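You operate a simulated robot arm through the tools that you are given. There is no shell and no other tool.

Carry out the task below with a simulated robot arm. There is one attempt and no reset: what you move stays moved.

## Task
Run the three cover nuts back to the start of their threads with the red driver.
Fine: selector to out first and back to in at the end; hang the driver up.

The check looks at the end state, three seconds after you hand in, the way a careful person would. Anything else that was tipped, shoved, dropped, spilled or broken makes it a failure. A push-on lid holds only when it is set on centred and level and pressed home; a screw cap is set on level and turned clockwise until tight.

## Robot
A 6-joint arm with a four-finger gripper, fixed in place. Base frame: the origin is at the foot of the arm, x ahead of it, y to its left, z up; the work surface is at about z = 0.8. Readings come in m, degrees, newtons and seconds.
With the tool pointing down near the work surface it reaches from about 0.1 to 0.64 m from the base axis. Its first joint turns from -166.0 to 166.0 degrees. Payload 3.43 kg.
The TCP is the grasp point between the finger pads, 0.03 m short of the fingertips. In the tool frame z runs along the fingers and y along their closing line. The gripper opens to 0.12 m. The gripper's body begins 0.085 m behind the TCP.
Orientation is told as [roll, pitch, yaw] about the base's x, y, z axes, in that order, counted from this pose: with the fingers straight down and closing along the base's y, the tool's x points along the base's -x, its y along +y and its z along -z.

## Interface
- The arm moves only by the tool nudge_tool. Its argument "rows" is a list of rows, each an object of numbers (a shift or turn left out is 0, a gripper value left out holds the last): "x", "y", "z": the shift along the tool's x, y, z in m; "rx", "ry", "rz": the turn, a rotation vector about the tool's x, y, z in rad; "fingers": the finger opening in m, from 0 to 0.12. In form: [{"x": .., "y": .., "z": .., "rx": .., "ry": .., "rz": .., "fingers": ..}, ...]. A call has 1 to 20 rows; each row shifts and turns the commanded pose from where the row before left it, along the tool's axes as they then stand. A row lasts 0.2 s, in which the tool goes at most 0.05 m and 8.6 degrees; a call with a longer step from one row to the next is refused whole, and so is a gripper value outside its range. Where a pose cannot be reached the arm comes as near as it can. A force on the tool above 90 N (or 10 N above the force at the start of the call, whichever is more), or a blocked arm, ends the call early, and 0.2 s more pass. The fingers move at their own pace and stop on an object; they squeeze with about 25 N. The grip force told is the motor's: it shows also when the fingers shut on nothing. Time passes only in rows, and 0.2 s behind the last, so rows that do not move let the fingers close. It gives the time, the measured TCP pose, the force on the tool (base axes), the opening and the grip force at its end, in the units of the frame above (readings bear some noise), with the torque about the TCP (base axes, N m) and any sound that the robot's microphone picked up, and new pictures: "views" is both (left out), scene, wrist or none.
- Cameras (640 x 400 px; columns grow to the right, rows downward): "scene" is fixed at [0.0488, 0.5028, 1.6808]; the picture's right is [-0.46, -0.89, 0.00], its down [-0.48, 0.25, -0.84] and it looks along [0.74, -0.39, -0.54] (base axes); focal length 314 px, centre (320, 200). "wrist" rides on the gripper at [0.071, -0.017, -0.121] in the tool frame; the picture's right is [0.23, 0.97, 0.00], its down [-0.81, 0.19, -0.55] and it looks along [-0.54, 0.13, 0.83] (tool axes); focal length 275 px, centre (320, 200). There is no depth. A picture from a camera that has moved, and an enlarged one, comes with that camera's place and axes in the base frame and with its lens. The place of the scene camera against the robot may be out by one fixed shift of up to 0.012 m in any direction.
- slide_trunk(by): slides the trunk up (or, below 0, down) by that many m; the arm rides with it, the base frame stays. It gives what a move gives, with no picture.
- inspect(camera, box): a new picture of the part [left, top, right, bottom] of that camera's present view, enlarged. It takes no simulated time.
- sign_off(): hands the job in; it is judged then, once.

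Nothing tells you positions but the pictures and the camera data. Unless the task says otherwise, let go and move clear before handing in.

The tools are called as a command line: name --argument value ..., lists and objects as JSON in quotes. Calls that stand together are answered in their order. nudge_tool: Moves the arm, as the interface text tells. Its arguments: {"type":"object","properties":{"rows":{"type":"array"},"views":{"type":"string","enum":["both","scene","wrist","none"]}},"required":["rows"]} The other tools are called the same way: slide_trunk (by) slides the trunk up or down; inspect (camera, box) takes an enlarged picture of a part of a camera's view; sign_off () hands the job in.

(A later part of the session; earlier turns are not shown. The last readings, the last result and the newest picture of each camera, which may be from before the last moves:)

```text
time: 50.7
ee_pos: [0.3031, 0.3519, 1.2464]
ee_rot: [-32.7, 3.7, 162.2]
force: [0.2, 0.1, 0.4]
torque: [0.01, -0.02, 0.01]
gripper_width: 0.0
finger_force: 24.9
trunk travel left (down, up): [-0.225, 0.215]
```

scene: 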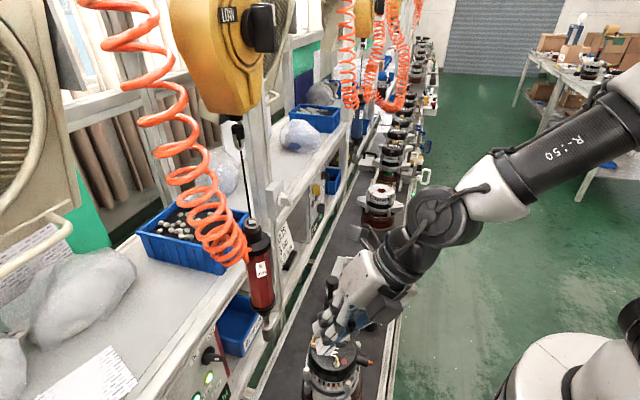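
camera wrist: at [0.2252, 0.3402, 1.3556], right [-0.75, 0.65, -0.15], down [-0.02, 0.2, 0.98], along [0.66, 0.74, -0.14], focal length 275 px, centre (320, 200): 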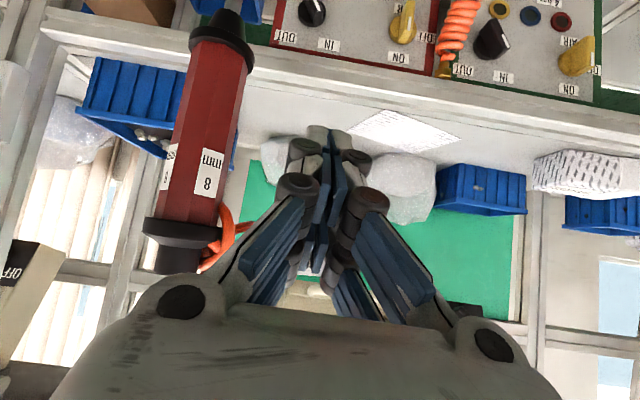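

That freed J6. Next I'll swing the tool around the left side of the forearm line, up to a 75° tilt at azimuth 100. That should bring the wrist into the elbow-friendly branch.

nudge_tool --rows '[{"x": 0.0027, "y": -0.0229, "z": -0.0357}, {"x": 0.0027, "y": -0.0229, "z": -0.0357}, {"rx": 0.0963, "ry": -0.0755}, {"rx": 0.0963, "ry": -0.0755}, {"rx": 0.0963, "ry": -0.0755}, {"rx": 0.0963, "ry": -0.0755}, {"rx": 0.0963, "ry": -0.0755}, {"rx": 0.0963, "ry": -0.0755}, {"rx": 0.0963, "ry": -0.0755}]' --views "scene"

```text
time: 52.7
ee_pos: [0.3037, 0.3523, 1.3304]
ee_rot: [-74.7, -14.2, -173.9]
force: [0.1, 0.6, -0.4]
torque: [0.0, 0.02, -0.01]
gripper_width: 0.0
finger_force: 25.0
trunk travel left (down, up): [-0.225, 0.215]
```

scene: 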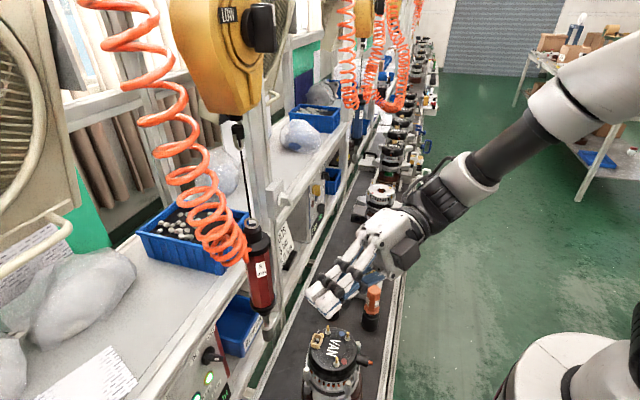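

It went through cleanly, to tilt 75° at azimuth 100. Next I'll roll so the camera is below, move out to the left area, and then swing towards the knob.

nudge_tool --rows '[{"rz": 0.146}, {"rz": 0.146}, {"rz": 0.146}, {"rz": 0.146}, {"rz": 0.146}, {"rz": 0.146}, {"rz": 0.146}, {"rz": 0.146}, {"rz": 0.146}, {"x": -0.0016, "y": 0.0038, "z": 0.0451}, {"x": -0.0016, "y": 0.0038, "z": 0.0451}, {"x": -0.0016, "y": 0.0038, "z": 0.0451}]' --views "none"

nudge_tool --rows '[{"rx": 0.1313, "rz": 0.0347}, {"rx": 0.1313, "rz": 0.0347}, {"rx": 0.1313, "rz": 0.0347}, {"rx": 0.1313, "rz": 0.0347}, {"rx": 0.1313, "rz": 0.0347}]' --views "both"

```text
time: 55.3
ee_pos: [0.2706, 0.4826, 1.3008]
ee_rot: [0.4, -74.9, 99.3]
force: [-0.3, 1.1, -0.2]
torque: [-0.01, 0.0, -0.01]
gripper_width: 0.0
finger_force: 24.7
trunk travel left (down, up): [-0.225, 0.215]
```

```text
time: 56.7
ee_pos: [0.294, 0.4669, 1.3012]
ee_rot: [-0.6, -75.0, 58.5]
force: [0.1, -0.3, 0.5]
torque: [0.03, 0.0, -0.02]
gripper_width: 0.0
finger_force: 25.4
trunk travel left (down, up): [-0.225, 0.215]
stopped in row 5: the arm was blocked; the commanded pose is now the measured one
camera wrist: at [0.2373, 0.3435, 1.2629], right [-0.86, 0.47, -0.23], down [-0.34, -0.17, 0.93], along [0.39, 0.87, 0.3], focal length 275 px, centre (320, 200)
```

scene: 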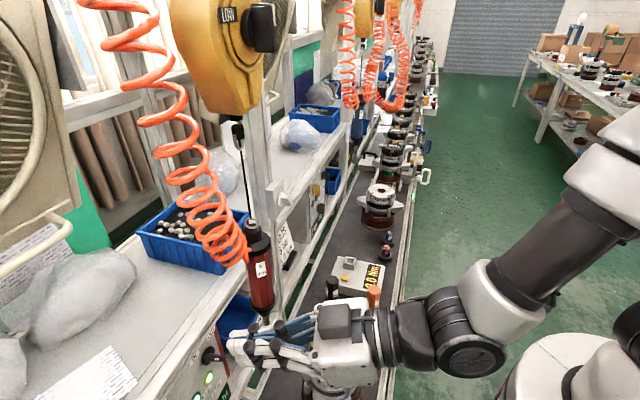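
wrist: 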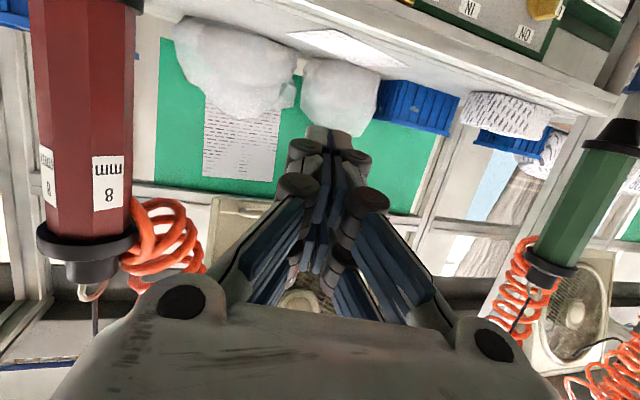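

I'm left of the driver now. I'll extend outwards and down toward knob height.

nudge_tool --rows '[{"x": 0.0298, "y": -0.0017, "z": 0.024}, {"x": 0.0298, "y": -0.0017, "z": 0.024}, {"x": 0.0298, "y": -0.0017, "z": 0.024}, {"x": 0.0298, "y": -0.0017, "z": 0.024}, {}]' --views "both"

```text
time: 57.9
ee_pos: [0.3294, 0.5165, 1.1597]
ee_rot: [-0.7, -75.0, 58.8]
force: [-0.6, -0.3, 0.1]
torque: [0.01, 0.03, -0.02]
gripper_width: 0.0
finger_force: 24.9
trunk travel left (down, up): [-0.225, 0.215]
camera wrist: at [0.2738, 0.3936, 1.122], right [-0.86, 0.46, -0.22], down [-0.34, -0.17, 0.93], along [0.39, 0.87, 0.3], focal length 275 px, centre (320, 200)
```

scene: 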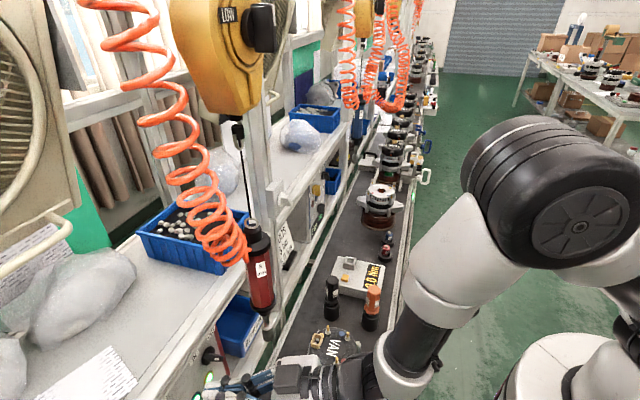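
wrist: 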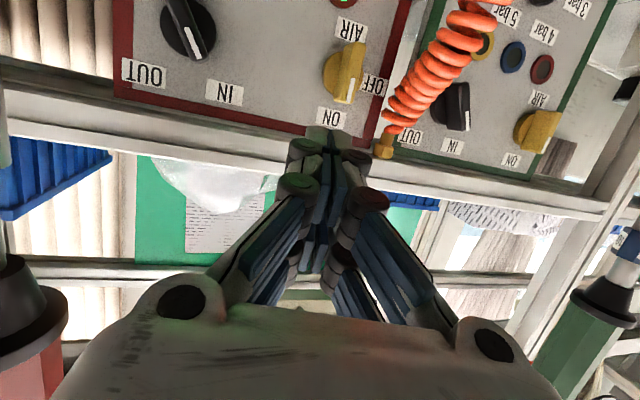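

The wrist camera has a near frontal view of the panel (upside-down). I'll zoom in on the selector to locate it.

inspect --camera "wrist" --box '[110, 0, 270, 110]'

inspect --camera "scene" --box '[180, 320, 300, 400]'

```text
3.64 times, centred on (190, 55) of wrist
camera zoom: at [0.2738, 0.3936, 1.122], right [-0.86, 0.46, -0.22], down [-0.34, -0.17, 0.93], along [0.39, 0.87, 0.3], focal length 1001 px, centre (793, 727)
```

zoom: 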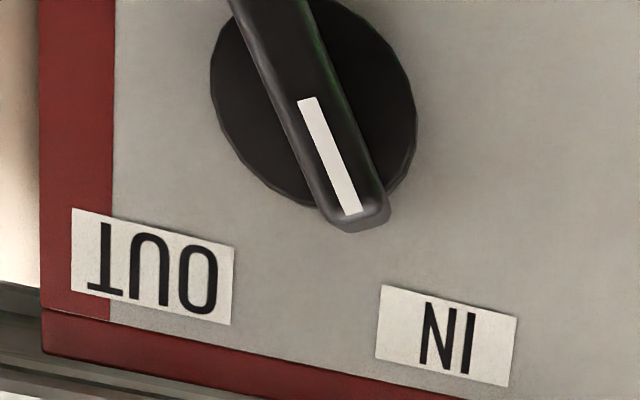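

```text
5.00 times, centred on (240, 360) of scene
camera zoom: at [0.0488, 0.5028, 1.6808], right [-0.46, -0.89, 0.0], down [-0.48, 0.25, -0.84], along [0.74, -0.39, -0.54], focal length 1571 px, centre (720, -600)
```

zoom: 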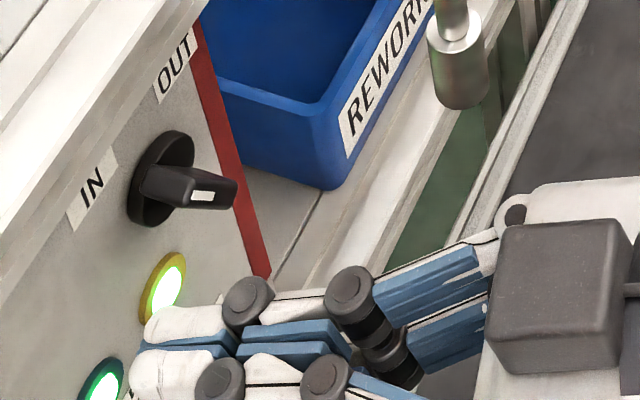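

The knob centre is at (0.456, 0.534, 1.092), with the pointer at IN. I'll yaw to come from the left, clear of the driver's socket, and bring the closed tips to just left of the knob.

nudge_tool --rows '[{"rx": 0.113, "rz": 0.0303}, {"rx": 0.113, "rz": 0.0303}, {"rx": 0.113, "rz": 0.0303}, {"rx": 0.113, "rz": 0.0303}, {"x": 0.0266, "y": -0.0167, "z": 0.0263}, {"x": 0.0266, "y": -0.0167, "z": 0.0263}, {}]' --views "both"

```text
time: 59.5
ee_pos: [0.378, 0.5085, 1.0971]
ee_rot: [-0.4, -75.1, 31.9]
force: [-0.2, 0.2, 0.7]
torque: [0.03, -0.02, -0.02]
gripper_width: 0.0001
finger_force: 25.4
trunk travel left (down, up): [-0.225, 0.215]
camera wrist: at [0.2719, 0.4233, 1.0595], right [-0.56, 0.8, -0.22], down [-0.38, 0.0, 0.93], along [0.74, 0.6, 0.3], focal length 275 px, centre (320, 200)
```

scene: 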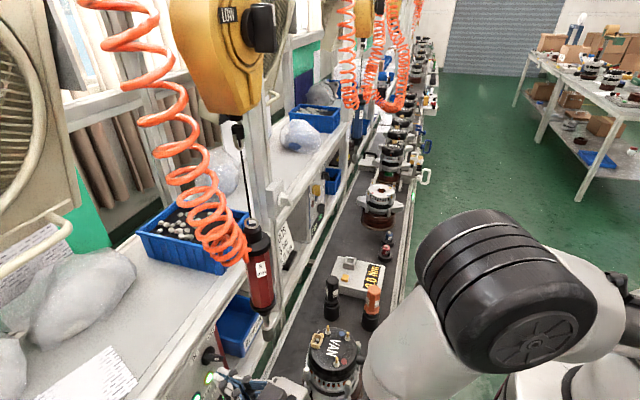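
wrist: 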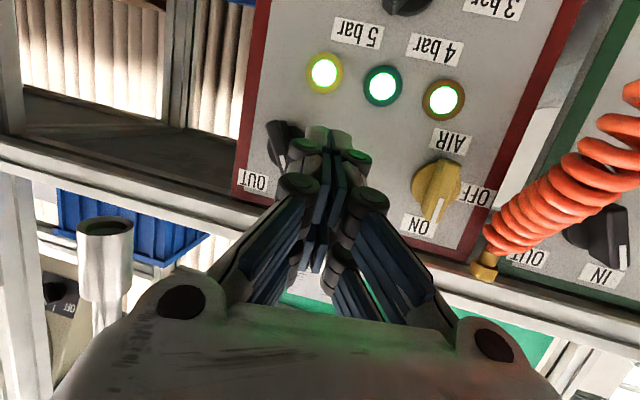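

inspect --camera "wrist" --box '[220, 90, 380, 210]'

inspect --camera "scene" --box '[190, 325, 300, 400]'

```text
3.33 times, centred on (300, 150) of wrist
camera zoom: at [0.2719, 0.4233, 1.0595], right [-0.56, 0.8, -0.22], down [-0.38, 0.0, 0.93], along [0.74, 0.6, 0.3], focal length 918 px, centre (387, 367)
```

zoom: 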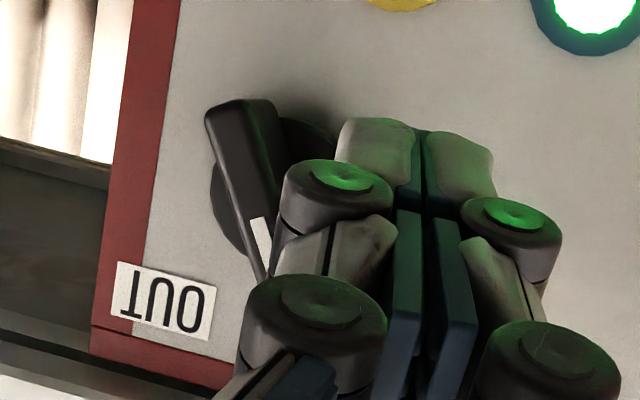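

```text
5.33 times, centred on (245, 362) of scene
camera zoom: at [0.0488, 0.5028, 1.6808], right [-0.46, -0.89, 0.0], down [-0.48, 0.25, -0.84], along [0.74, -0.39, -0.54], focal length 1676 px, centre (720, -667)
```

zoom: 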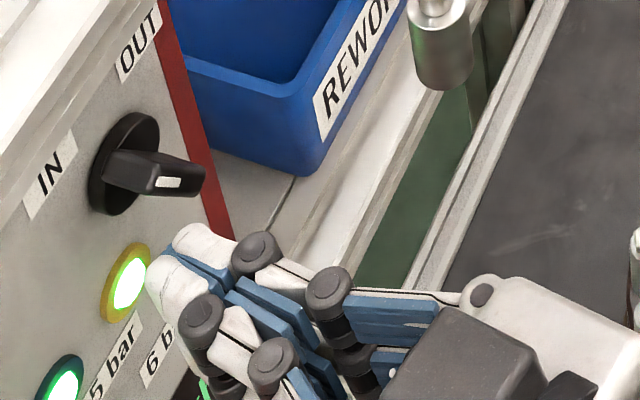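

The tips are just left of the knob at the right height. I'll advance 31 mm toward the panel, beside the lever.

nudge_tool --rows '[{"x": -0.0026, "y": 0.0023, "z": 0.0097}, {"x": -0.0026, "y": 0.0023, "z": 0.0097}, {"x": -0.0026, "y": 0.0023, "z": 0.0097}, {}]' --views "none"

inspect --camera "wrist" --box '[220, 90, 380, 210]'

inspect --camera "scene" --box '[180, 325, 290, 400]'

```text
time: 60.5
ee_pos: [0.3996, 0.5291, 1.0978]
ee_rot: [-0.5, -75.0, 31.9]
force: [-0.2, 1.0, -0.6]
torque: [-0.01, 0.03, -0.02]
gripper_width: 0.0001
finger_force: 25.1
trunk travel left (down, up): [-0.225, 0.215]
```

```text
3.33 times, centred on (300, 150) of wrist
camera zoom: at [0.2944, 0.4441, 1.0591], right [-0.56, 0.8, -0.22], down [-0.38, 0.0, 0.93], along [0.74, 0.6, 0.3], focal length 918 px, centre (387, 367)
```

zoom: 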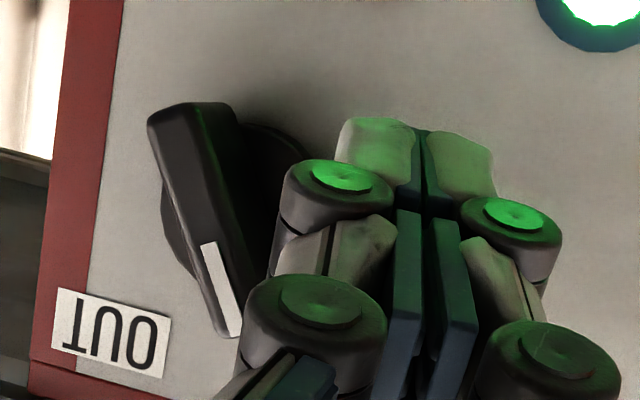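

```text
5.33 times, centred on (235, 362) of scene
camera zoom: at [0.0488, 0.5028, 1.6808], right [-0.46, -0.89, 0.0], down [-0.48, 0.25, -0.84], along [0.74, -0.39, -0.54], focal length 1676 px, centre (773, -667)
```

zoom: 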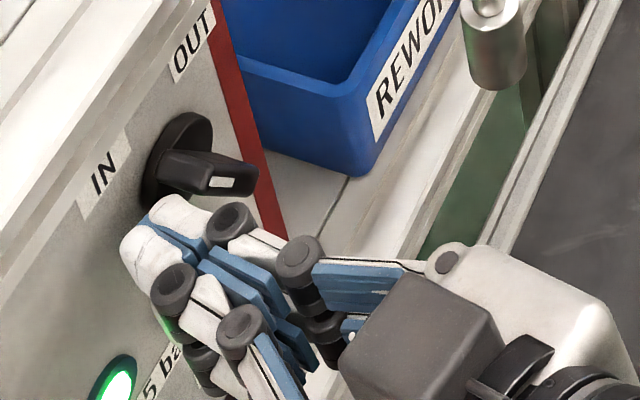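

nudge_tool --rows '[{"x": -0.0008, "y": -0.0077, "z": 0.0016}, {"x": -0.0058, "y": -0.0002, "z": -0.0015}, {"x": -0.0059, "y": -0.0019, "z": -0.0011}, {"x": -0.0055, "y": -0.0034, "z": -0.0007}]' --views "none"

inspect --camera "wrist" --box '[220, 90, 380, 210]'

inspect --camera "scene" --box '[180, 325, 290, 400]'

```text
time: 61.5
ee_pos: [0.4099, 0.5201, 1.1131]
ee_rot: [-0.5, -75.1, 32.0]
force: [-0.5, 0.1, -0.4]
torque: [0.0, 0.01, 0.03]
gripper_width: 0.0
finger_force: 25.0
trunk travel left (down, up): [-0.225, 0.215]
```

```text
3.33 times, centred on (300, 150) of wrist
camera zoom: at [0.3046, 0.4355, 1.0755], right [-0.56, 0.8, -0.22], down [-0.38, 0.0, 0.93], along [0.74, 0.6, 0.3], focal length 918 px, centre (387, 367)
```

zoom: 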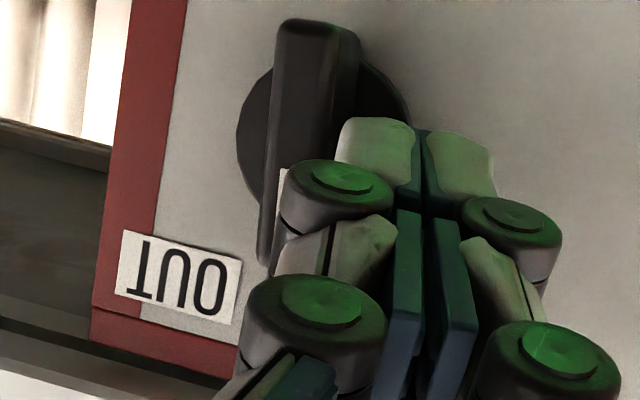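

```text
5.33 times, centred on (235, 362) of scene
camera zoom: at [0.0488, 0.5028, 1.6808], right [-0.46, -0.89, 0.0], down [-0.48, 0.25, -0.84], along [0.74, -0.39, -0.54], focal length 1676 px, centre (773, -667)
```

zoom: 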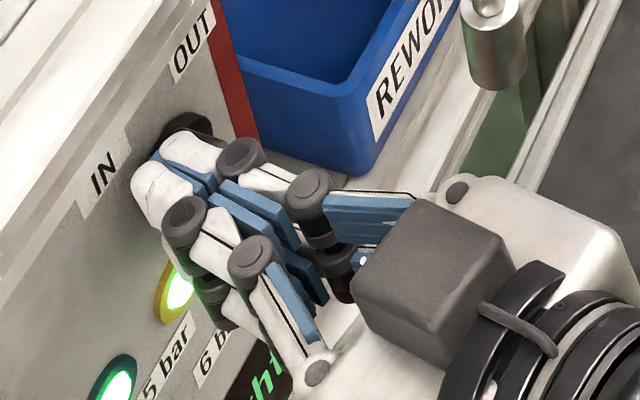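

The lever is turning toward OUT, so I'll follow the arc through.

nudge_tool --rows '[{"x": -0.0042, "y": -0.0049, "z": 0.0001}, {"x": -0.0027, "y": -0.0054, "z": 0.0005}, {"x": -0.0006, "y": -0.0024, "z": 0.0004}, {}]' --views "none"

inspect --camera "wrist" --box '[220, 90, 380, 210]'

inspect --camera "scene" --box '[180, 325, 290, 400]'

```text
time: 62.5
ee_pos: [0.4155, 0.5112, 1.1222]
ee_rot: [-1.0, -75.2, 32.5]
force: [-27.0, 1.7, 4.6]
torque: [0.06, 0.47, 0.13]
gripper_width: 0.0
finger_force: 24.8
trunk travel left (down, up): [-0.225, 0.215]
```

```text
3.33 times, centred on (300, 150) of wrist
camera zoom: at [0.3103, 0.4264, 1.0837], right [-0.56, 0.8, -0.23], down [-0.38, 0.0, 0.92], along [0.74, 0.6, 0.31], focal length 918 px, centre (387, 367)
```

zoom: 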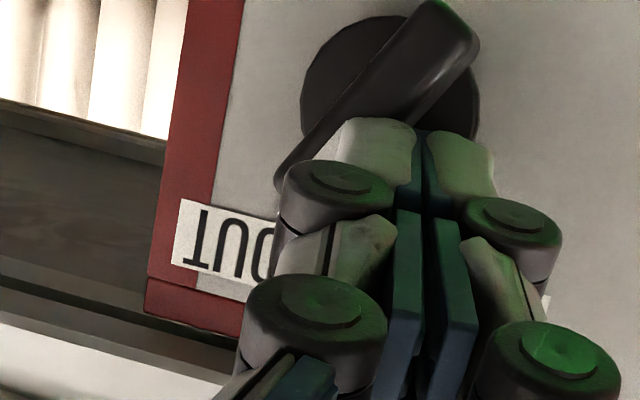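

```text
5.33 times, centred on (235, 362) of scene
camera zoom: at [0.0488, 0.5028, 1.6808], right [-0.46, -0.89, 0.0], down [-0.48, 0.25, -0.84], along [0.74, -0.39, -0.54], focal length 1676 px, centre (773, -667)
```

zoom: 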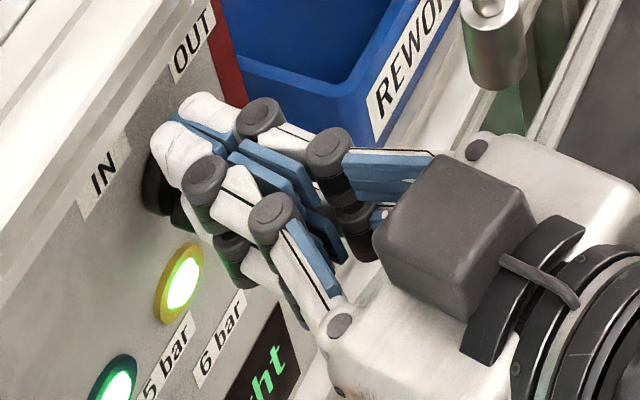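

The push force has risen to 27 N, so the lever is against its OUT stop. I'll back the tips off to the left and out, then check.

nudge_tool --rows '[{"x": 0.0005, "y": 0.0078, "z": -0.0017}, {"x": 0.0042, "y": 0.0, "z": -0.0157}, {"x": 0.0042, "y": 0.0, "z": -0.0157}, {"x": 0.0042, "y": 0.0, "z": -0.0157}, {"x": 0.002, "y": 0.02, "z": -0.02}, {"x": 0.002, "y": 0.03, "z": -0.02}, {}]' --views "both"

inspect --camera "scene" --box '[180, 320, 260, 400]'

inspect --camera "wrist" --box '[180, 90, 380, 230]'

```text
time: 64.1
ee_pos: [0.3116, 0.5103, 1.1245]
ee_rot: [-0.3, -75.0, 31.7]
force: [0.1, 0.1, 0.1]
torque: [0.03, -0.02, 0.0]
gripper_width: 0.0
finger_force: 25.3
trunk travel left (down, up): [-0.225, 0.215]
camera wrist: at [0.2067, 0.4262, 1.088], right [-0.56, 0.8, -0.22], down [-0.38, 0.0, 0.93], along [0.74, 0.6, 0.3], focal length 275 px, centre (320, 200)
```

scene: 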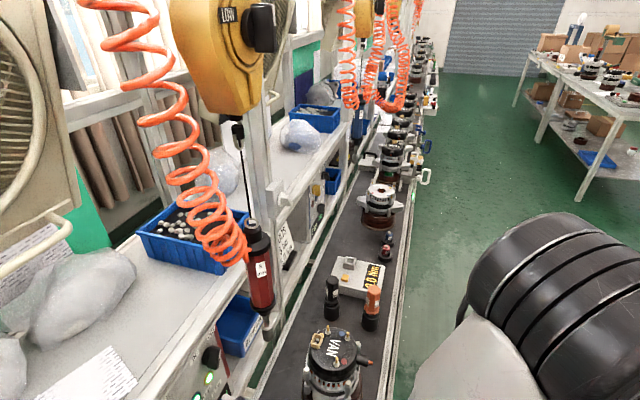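
wrist: 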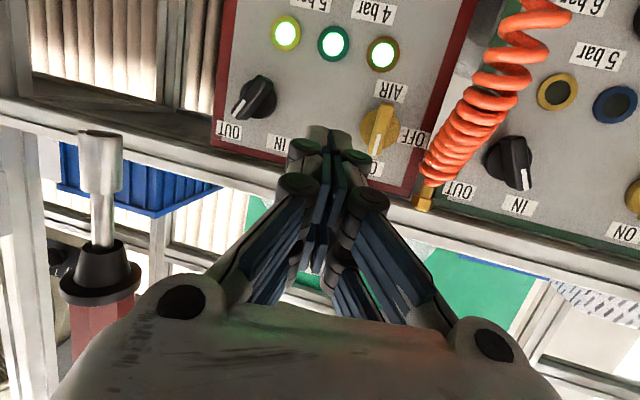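

```text
5.00 times, centred on (220, 360) of scene
camera zoom: at [0.0488, 0.5028, 1.6808], right [-0.46, -0.89, 0.0], down [-0.48, 0.25, -0.84], along [0.74, -0.39, -0.54], focal length 1571 px, centre (820, -600)
```

zoom: 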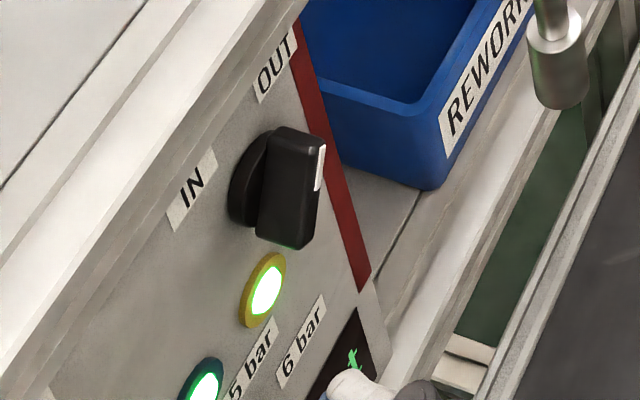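

```text
2.86 times, centred on (280, 160) of wrist
camera zoom: at [0.2067, 0.4262, 1.088], right [-0.56, 0.8, -0.22], down [-0.38, 0.0, 0.93], along [0.74, 0.6, 0.3], focal length 786 px, centre (434, 314)
```

zoom: 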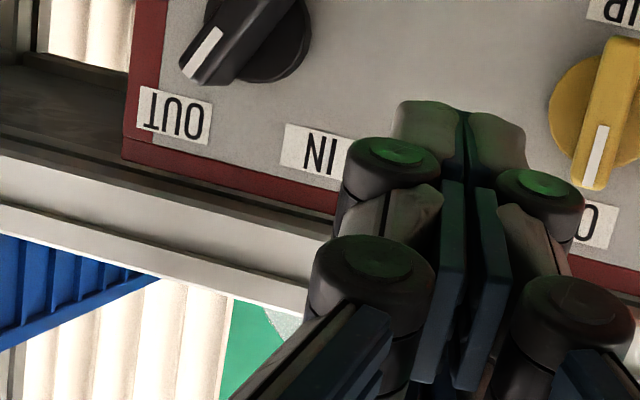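

The selector now points at OUT, and AIR is ON. Next is the driver. I'll swing the tool to azimuth 100 on the left side, then pass in front of the driver and come at it from the right-front.

nudge_tool --rows '[{"x": -0.0455, "y": 0.0072, "z": -0.0146}, {"x": -0.0455, "y": 0.0072, "z": -0.0146}, {"rx": -0.1279, "rz": -0.0343}, {"rx": -0.1279, "rz": -0.0343}, {"rx": -0.1279, "rz": -0.0343}, {"rx": -0.1279, "rz": -0.0343}, {"rx": -0.1279, "rz": -0.0343}, {"rx": -0.1279, "rz": -0.0343}, {"rx": -0.1279, "rz": -0.0343}, {"rx": -0.1279, "rz": -0.0343}, {"rx": -0.1279, "rz": -0.0343}]' --views "none"

```text
time: 66.5
ee_pos: [0.301, 0.5227, 1.2217]
ee_rot: [-0.1, -74.8, 100.0]
force: [-0.4, 0.9, 0.1]
torque: [0.01, 0.01, 0.07]
gripper_width: 0.0
finger_force: 25.2
trunk travel left (down, up): [-0.225, 0.215]
```

nudge_tool --rows '[{"x": 0.0112, "y": -0.0061, "z": -0.0418}, {"x": 0.0112, "y": -0.0061, "z": -0.0418}, {"x": 0.0112, "y": -0.0061, "z": -0.0418}, {"x": 0.0112, "y": -0.0061, "z": -0.0418}, {"x": -0.0058, "y": -0.0189, "z": -0.0299}, {"x": -0.0058, "y": -0.0189, "z": -0.0299}, {"x": -0.0058, "y": -0.0189, "z": -0.0299}, {}]' --views "both"

```text
time: 68.3
ee_pos: [0.4236, 0.2854, 1.2622]
ee_rot: [-0.3, -74.7, 100.2]
force: [0.3, 0.3, -0.1]
torque: [-0.02, 0.0, -0.01]
gripper_width: 0.0
finger_force: 25.2
trunk travel left (down, up): [-0.225, 0.215]
camera wrist: at [0.4647, 0.1559, 1.2258], right [-0.95, -0.23, -0.22], down [-0.14, -0.35, 0.93], along [-0.29, 0.91, 0.3], focal length 275 px, centre (320, 200)
```

scene: 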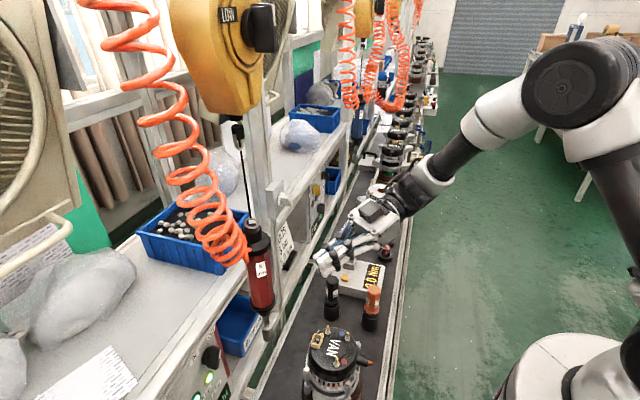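
wrist: 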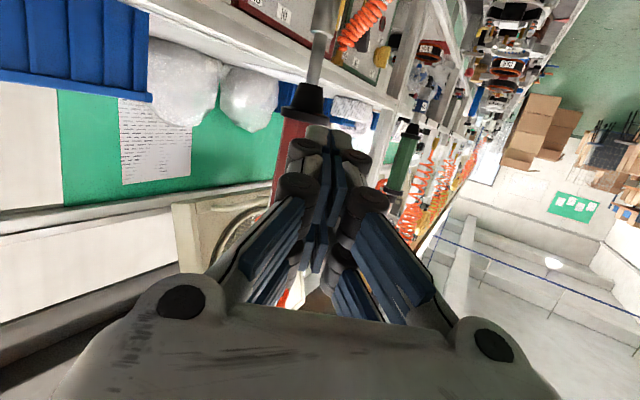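

The arm is now nicely placed to the right of the driver. I'll roll 180° about the tool axis so the wrist camera rides above the gripper and can see the socket and nuts.

nudge_tool --rows '[{"rz": -0.145}, {"rz": -0.145}, {"rz": -0.145}, {"rz": -0.145}, {"rz": -0.145}, {"rz": -0.145}, {"rz": -0.145}, {"rz": -0.145}, {"rz": -0.145}, {"rz": -0.145}, {"rz": -0.145}, {"rz": -0.145}, {"rz": -0.145}, {"rz": -0.145}, {"rz": -0.145}, {"rz": -0.145}, {"rz": -0.145}, {"rz": -0.145}]' --views "none"

nudge_tool --rows '[{"rz": -0.133}, {"rz": -0.133}, {"rz": -0.133}, {"rz": -0.133, "fingers": 0.08}, {}, {}]' --views "both"

```text
time: 72.1
ee_pos: [0.4237, 0.2855, 1.2631]
ee_rot: [-61.7, 56.6, -146.1]
force: [1.0, -0.1, 0.0]
torque: [0.03, 0.01, -0.01]
gripper_width: 0.0
finger_force: 25.0
trunk travel left (down, up): [-0.225, 0.215]
```

```text
time: 73.5
ee_pos: [0.4245, 0.2845, 1.263]
ee_rot: [0.8, 74.8, -79.5]
force: [-0.6, 0.1, -0.6]
torque: [-0.03, -0.03, -0.02]
gripper_width: 0.0582
finger_force: 0.1
trunk travel left (down, up): [-0.225, 0.215]
camera wrist: at [0.4246, 0.1858, 1.3634], right [0.95, 0.22, 0.23], down [0.32, -0.7, -0.64], along [0.01, 0.68, -0.74], focal length 275 px, centre (320, 200)
```

scene: 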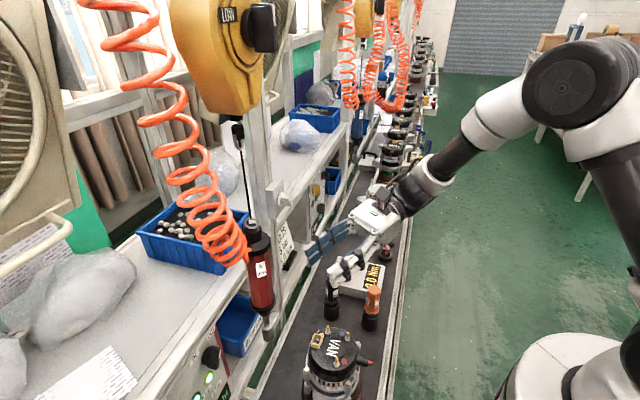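
wrist: 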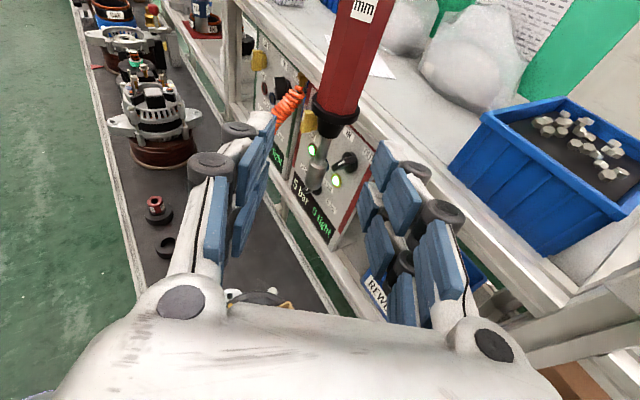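

The camera now rides above the gripper and sees the driver and its socket directly ahead. I'll zoom in to measure the driver precisely.

inspect --camera "wrist" --box '[260, 0, 420, 200]'

inspect --camera "scene" --box '[220, 200, 320, 350]'

```text
2.00 times, centred on (340, 100) of wrist
camera zoom: at [0.4246, 0.1858, 1.3634], right [0.95, 0.22, 0.23], down [0.32, -0.7, -0.64], along [0.01, 0.68, -0.74], focal length 551 px, centre (280, 400)
```

zoom: 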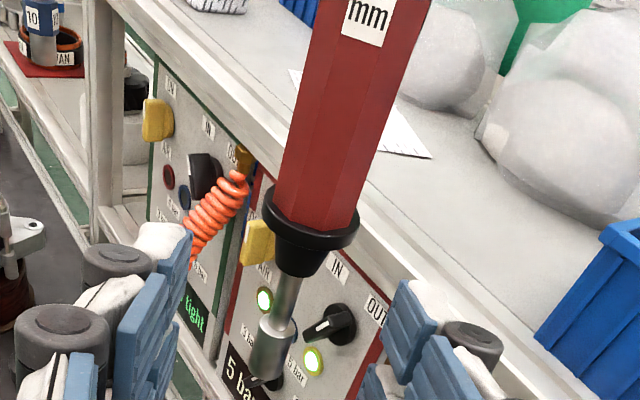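

```text
2.67 times, centred on (270, 275) of scene
camera zoom: at [0.0488, 0.5028, 1.6808], right [-0.46, -0.89, 0.0], down [-0.48, 0.25, -0.84], along [0.74, -0.39, -0.54], focal length 838 px, centre (453, 0)
```

zoom: 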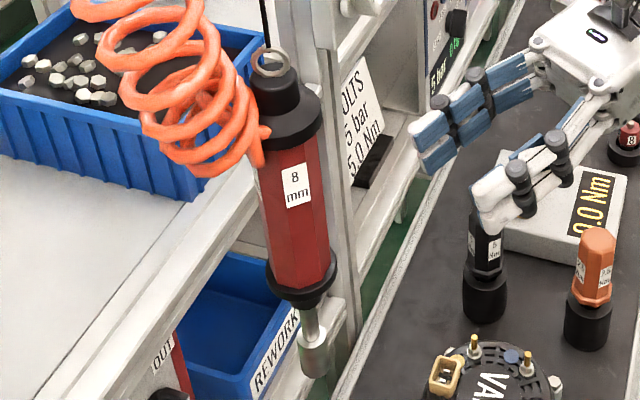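

inspect --camera "scene" --box '[240, 240, 285, 345]'

inspect --camera "wrist" --box '[300, 0, 380, 130]'

```text
3.81 times, centred on (262, 292) of scene
camera zoom: at [0.0488, 0.5028, 1.6808], right [-0.46, -0.89, 0.0], down [-0.48, 0.25, -0.84], along [0.74, -0.39, -0.54], focal length 1197 px, centre (539, -152)
```

zoom: 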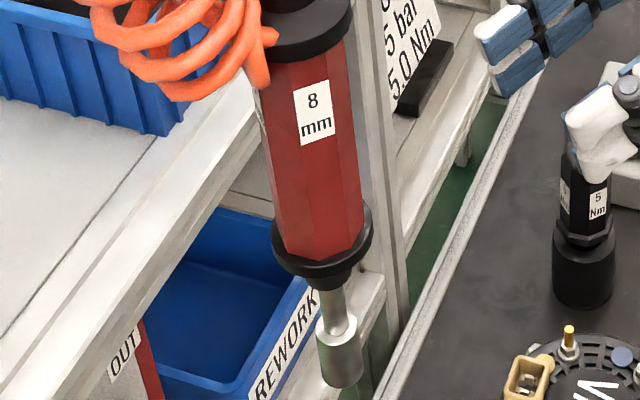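

```text
3.08 times, centred on (340, 65) of wrist
camera zoom: at [0.4246, 0.1858, 1.3634], right [0.95, 0.22, 0.23], down [0.32, -0.7, -0.64], along [0.01, 0.68, -0.74], focal length 847 px, centre (258, 615)
```

zoom: 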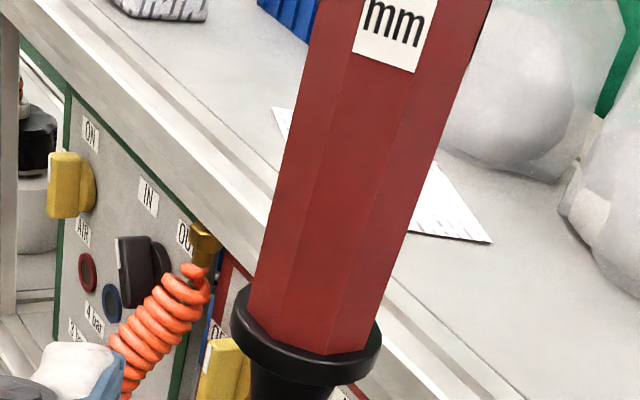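

The driver body is hexagonal, with face normals near azimuth 32/212, so I'll come in at azimuth 122 to close on flats. I'll stage at a standoff first.

nudge_tool --rows '[{"rx": 0.1207, "rz": -0.0328}, {"rx": 0.1207, "rz": -0.0328}, {"rx": 0.1207, "rz": -0.0328}, {"x": 0.018, "y": 0.0314, "z": -0.0027}, {"x": 0.018, "y": 0.0314, "z": -0.0027, "fingers": 0.08}, {}]' --views "both"

```text
time: 74.9
ee_pos: [0.4743, 0.3215, 1.2978]
ee_rot: [0.7, 74.8, -58.1]
force: [0.2, -0.4, 0.8]
torque: [0.03, 0.01, 0.05]
gripper_width: 0.0803
finger_force: 0.0
trunk travel left (down, up): [-0.225, 0.215]
camera wrist: at [0.5122, 0.2305, 1.3992], right [0.8, 0.56, 0.23], down [0.55, -0.54, -0.64], along [-0.23, 0.63, -0.74], focal length 275 px, centre (320, 200)
```

scene: 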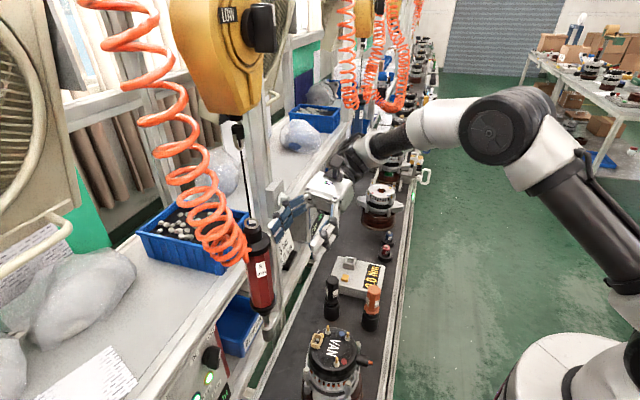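
wrist: 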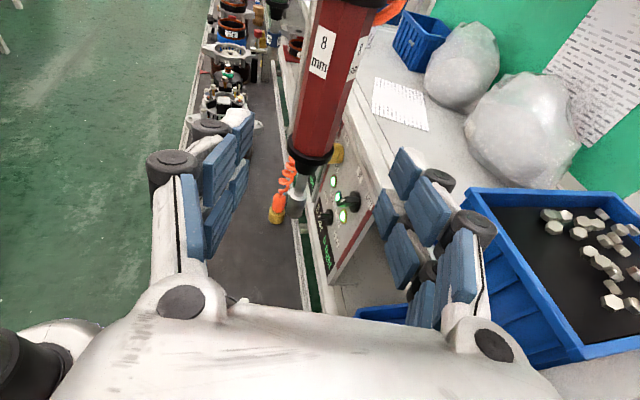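

inspect --camera "wrist" --box '[260, 0, 390, 230]'

inspect --camera "scene" --box '[230, 170, 350, 340]'

```text
1.74 times, centred on (325, 115) of wrist
camera zoom: at [0.5122, 0.2305, 1.3992], right [0.8, 0.56, 0.23], down [0.55, -0.54, -0.64], along [-0.23, 0.63, -0.74], focal length 479 px, centre (311, 348)
```

zoom: 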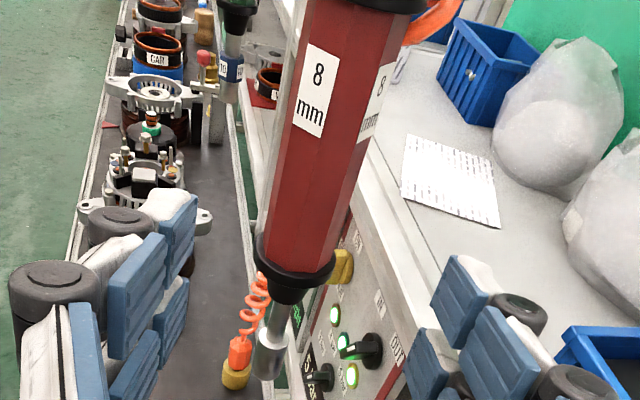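

```text
2.35 times, centred on (290, 255) of scene
camera zoom: at [0.0488, 0.5028, 1.6808], right [-0.46, -0.89, 0.0], down [-0.48, 0.25, -0.84], along [0.74, -0.39, -0.54], focal length 740 px, centre (391, 71)
```

zoom: 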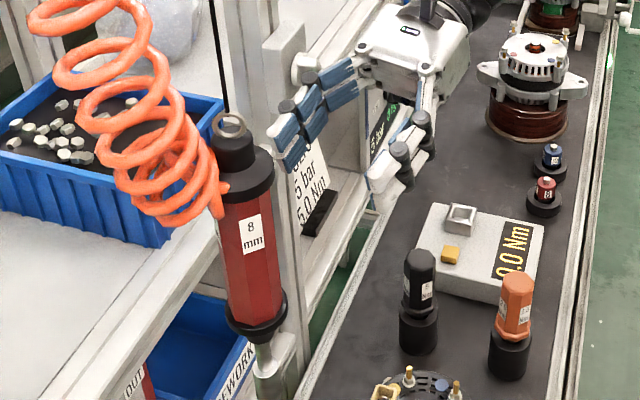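

The approach line is on axis with the driver. I'll advance so the pads sit just above the black flange.

nudge_tool --rows '[{"z": 0.0293}, {"z": 0.0293}, {"z": 0.0293}, {"z": 0.029}, {}]' --views "both"

inspect --camera "scene" --box '[230, 210, 320, 345]'

```text
time: 76.1
ee_pos: [0.4149, 0.4169, 1.2687]
ee_rot: [0.7, 74.8, -58.1]
force: [-0.4, -0.6, 1.2]
torque: [0.0, 0.01, -0.01]
gripper_width: 0.0802
finger_force: 0.1
trunk travel left (down, up): [-0.225, 0.215]
camera wrist: at [0.4521, 0.3254, 1.3689], right [0.8, 0.56, 0.23], down [0.55, -0.54, -0.64], along [-0.23, 0.63, -0.74], focal length 275 px, centre (320, 200)
```

scene: 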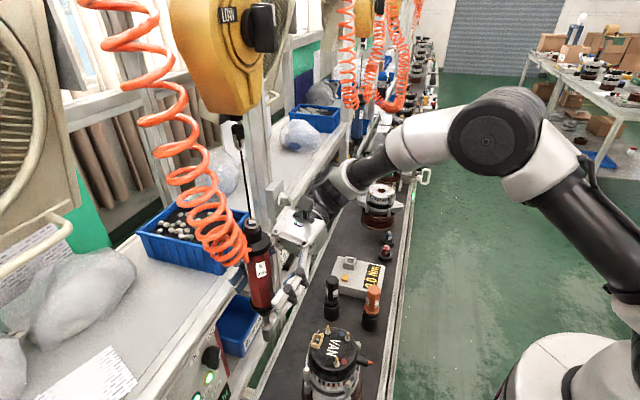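
wrist: 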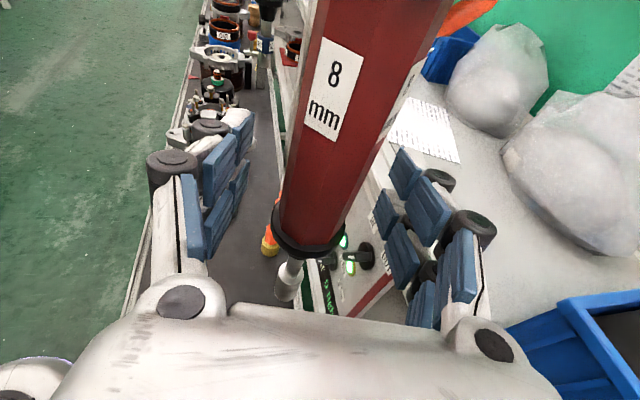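

```text
2.96 times, centred on (275, 278) of scene
camera zoom: at [0.0488, 0.5028, 1.6808], right [-0.46, -0.89, 0.0], down [-0.48, 0.25, -0.84], along [0.74, -0.39, -0.54], focal length 931 px, centre (453, -30)
```

zoom: 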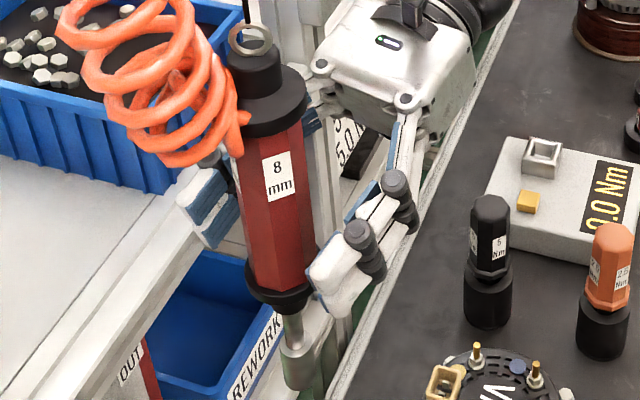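

The fingers straddle the driver about 17 mm above the flange. I'll lower by 11 mm so the fingers can bear on the flange, then close.

nudge_tool --rows '[{"x": -0.0106, "z": 0.0029}, {"fingers": 0.0}, {}, {}, {}, {}, {}]' --views "both"

inspect --camera "scene" --box '[230, 210, 320, 345]'

```text
time: 77.7
ee_pos: [0.4153, 0.417, 1.2561]
ee_rot: [0.7, 74.8, -58.1]
force: [-0.3, 0.0, 0.9]
torque: [-0.01, -0.02, 0.02]
gripper_width: 0.0439
finger_force: 24.6
trunk travel left (down, up): [-0.225, 0.215]
camera wrist: at [0.4527, 0.3256, 1.3577], right [0.8, 0.56, 0.23], down [0.55, -0.54, -0.64], along [-0.23, 0.63, -0.74], focal length 275 px, centre (320, 200)
```

scene: 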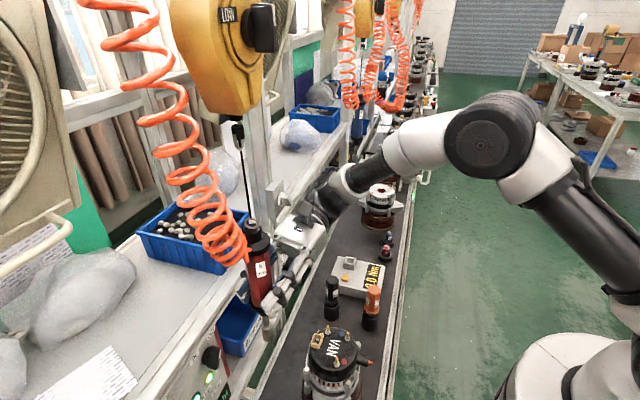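
wrist: 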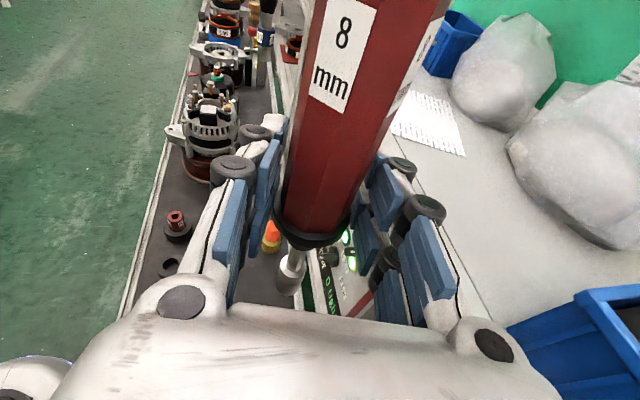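

```text
2.96 times, centred on (275, 278) of scene
camera zoom: at [0.0488, 0.5028, 1.6808], right [-0.46, -0.89, 0.0], down [-0.48, 0.25, -0.84], along [0.74, -0.39, -0.54], focal length 931 px, centre (453, -30)
```

zoom: 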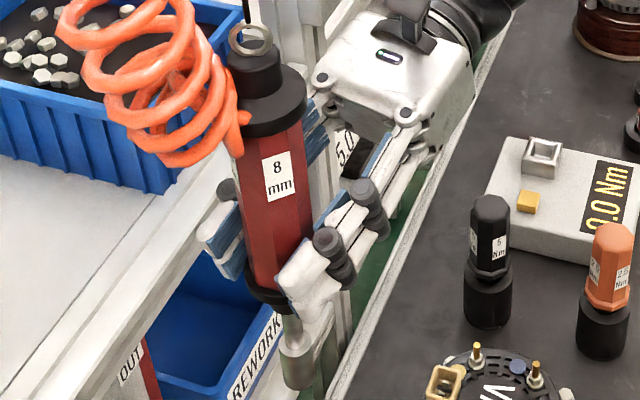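

The driver is gripped on its flats, 0.0439 m wide. I'll check its verticality and the socket offset before moving.

inspect --camera "scene" --box '[235, 220, 295, 345]'

inspect --camera "wrist" --box '[250, 120, 390, 310]'

```text
3.20 times, centred on (265, 282) of scene
camera zoom: at [0.0488, 0.5028, 1.6808], right [-0.46, -0.89, 0.0], down [-0.48, 0.25, -0.84], along [0.74, -0.39, -0.54], focal length 1006 px, centre (496, -64)
```

zoom: 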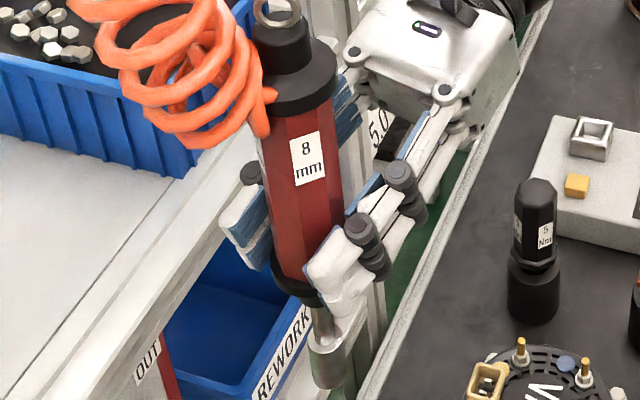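

```text
2.11 times, centred on (320, 215) of wrist
camera zoom: at [0.4527, 0.3256, 1.3577], right [0.8, 0.56, 0.23], down [0.55, -0.54, -0.64], along [-0.23, 0.63, -0.74], focal length 580 px, centre (320, 168)
```

zoom: 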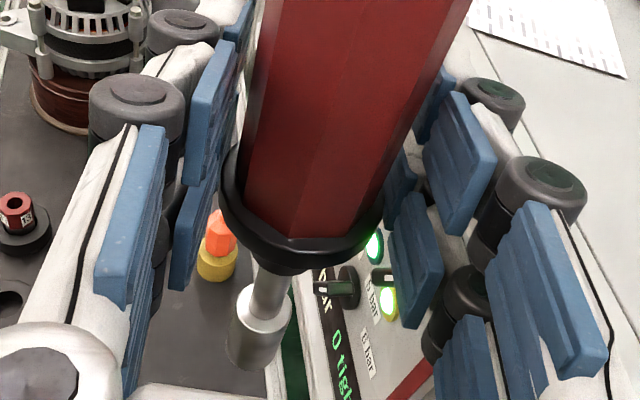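

The wrist camera can see the socket. It leans about 2-3°, so I'll correct the pitch slightly and carry the driver slowly toward the red-dot nut, keeping the socket about 10 cm above the studs.

nudge_tool --rows '[{"ry": -0.02}, {"ry": -0.02}, {"x": -0.0035, "y": -0.0176, "z": -0.0131}, {"x": -0.0035, "y": -0.0176, "z": -0.0131}, {"x": -0.0035, "y": -0.0176, "z": -0.0131}, {}]' --views "both"

```text
time: 79.1
ee_pos: [0.3916, 0.356, 1.2584]
ee_rot: [0.4, 72.4, -58.5]
force: [1.3, 4.1, 1.0]
torque: [-0.48, 0.22, 0.03]
gripper_width: 0.0444
finger_force: 24.7
trunk travel left (down, up): [-0.225, 0.215]
camera wrist: at [0.4266, 0.2671, 1.363], right [0.8, 0.56, 0.22], down [0.57, -0.56, -0.61], along [-0.22, 0.61, -0.76], focal length 275 px, centre (320, 200)
```

scene: 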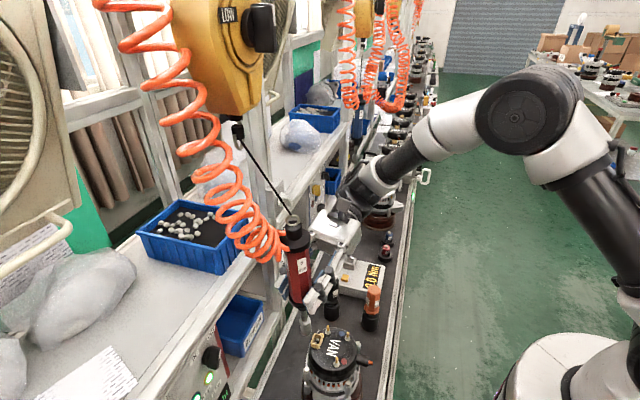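
wrist: 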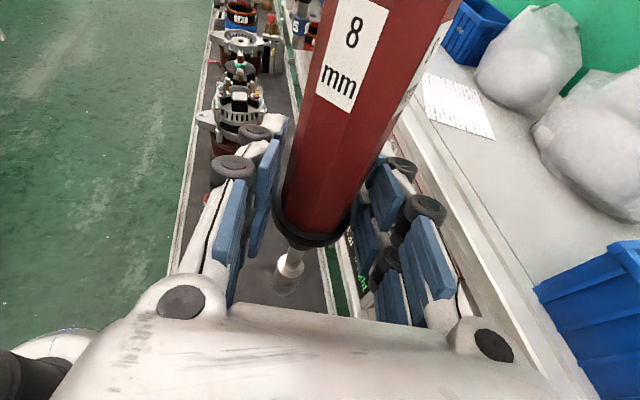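

It holds steady, with only a few newtons of cable pull. Continuing to above the red-dot nut.

nudge_tool --rows '[{"x": -0.0035, "y": -0.0176, "z": -0.0131}, {"x": -0.0035, "y": -0.0176, "z": -0.0131}, {"x": -0.0035, "y": -0.0176, "z": -0.0131}, {}]' --views "both"

inspect --camera "scene" --box '[280, 240, 390, 380]'

inspect --camera "wrist" --box '[200, 170, 400, 320]'

```text
time: 80.1
ee_pos: [0.3683, 0.2929, 1.2593]
ee_rot: [0.4, 72.5, -58.3]
force: [1.6, 4.8, -0.1]
torque: [-0.75, 0.29, -0.02]
gripper_width: 0.0449
finger_force: 25.4
trunk travel left (down, up): [-0.225, 0.215]
camera wrist: at [0.4028, 0.2058, 1.3639], right [0.8, 0.56, 0.22], down [0.57, -0.56, -0.61], along [-0.22, 0.61, -0.76], focal length 275 px, centre (320, 200)
```

scene: 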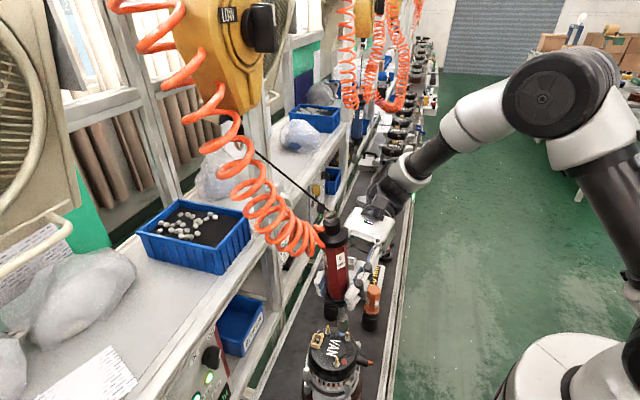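
wrist: 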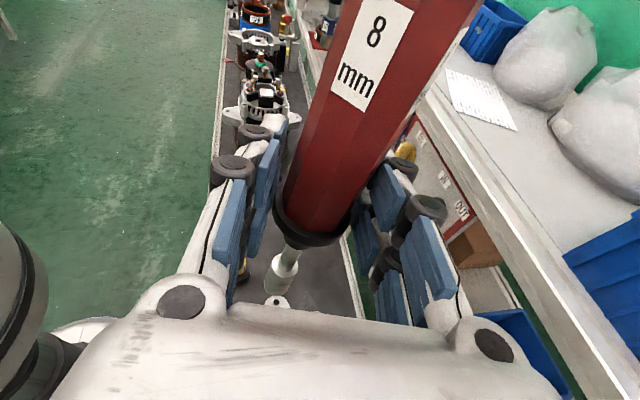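

```text
2.86 times, centred on (335, 310) of scene
camera zoom: at [0.0488, 0.5028, 1.6808], right [-0.46, -0.89, 0.0], down [-0.48, 0.25, -0.84], along [0.74, -0.39, -0.54], focal length 898 px, centre (277, -114)
```

zoom: 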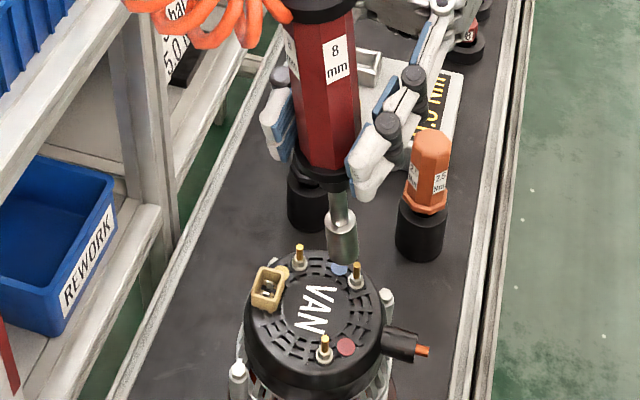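

```text
2.67 times, centred on (300, 245) of wrist
camera zoom: at [0.4028, 0.2058, 1.3639], right [0.8, 0.56, 0.22], down [0.57, -0.56, -0.61], along [-0.22, 0.61, -0.76], focal length 734 px, centre (373, 80)
```

zoom: 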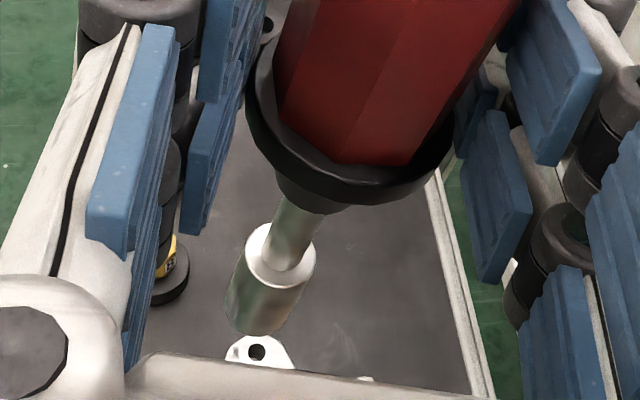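

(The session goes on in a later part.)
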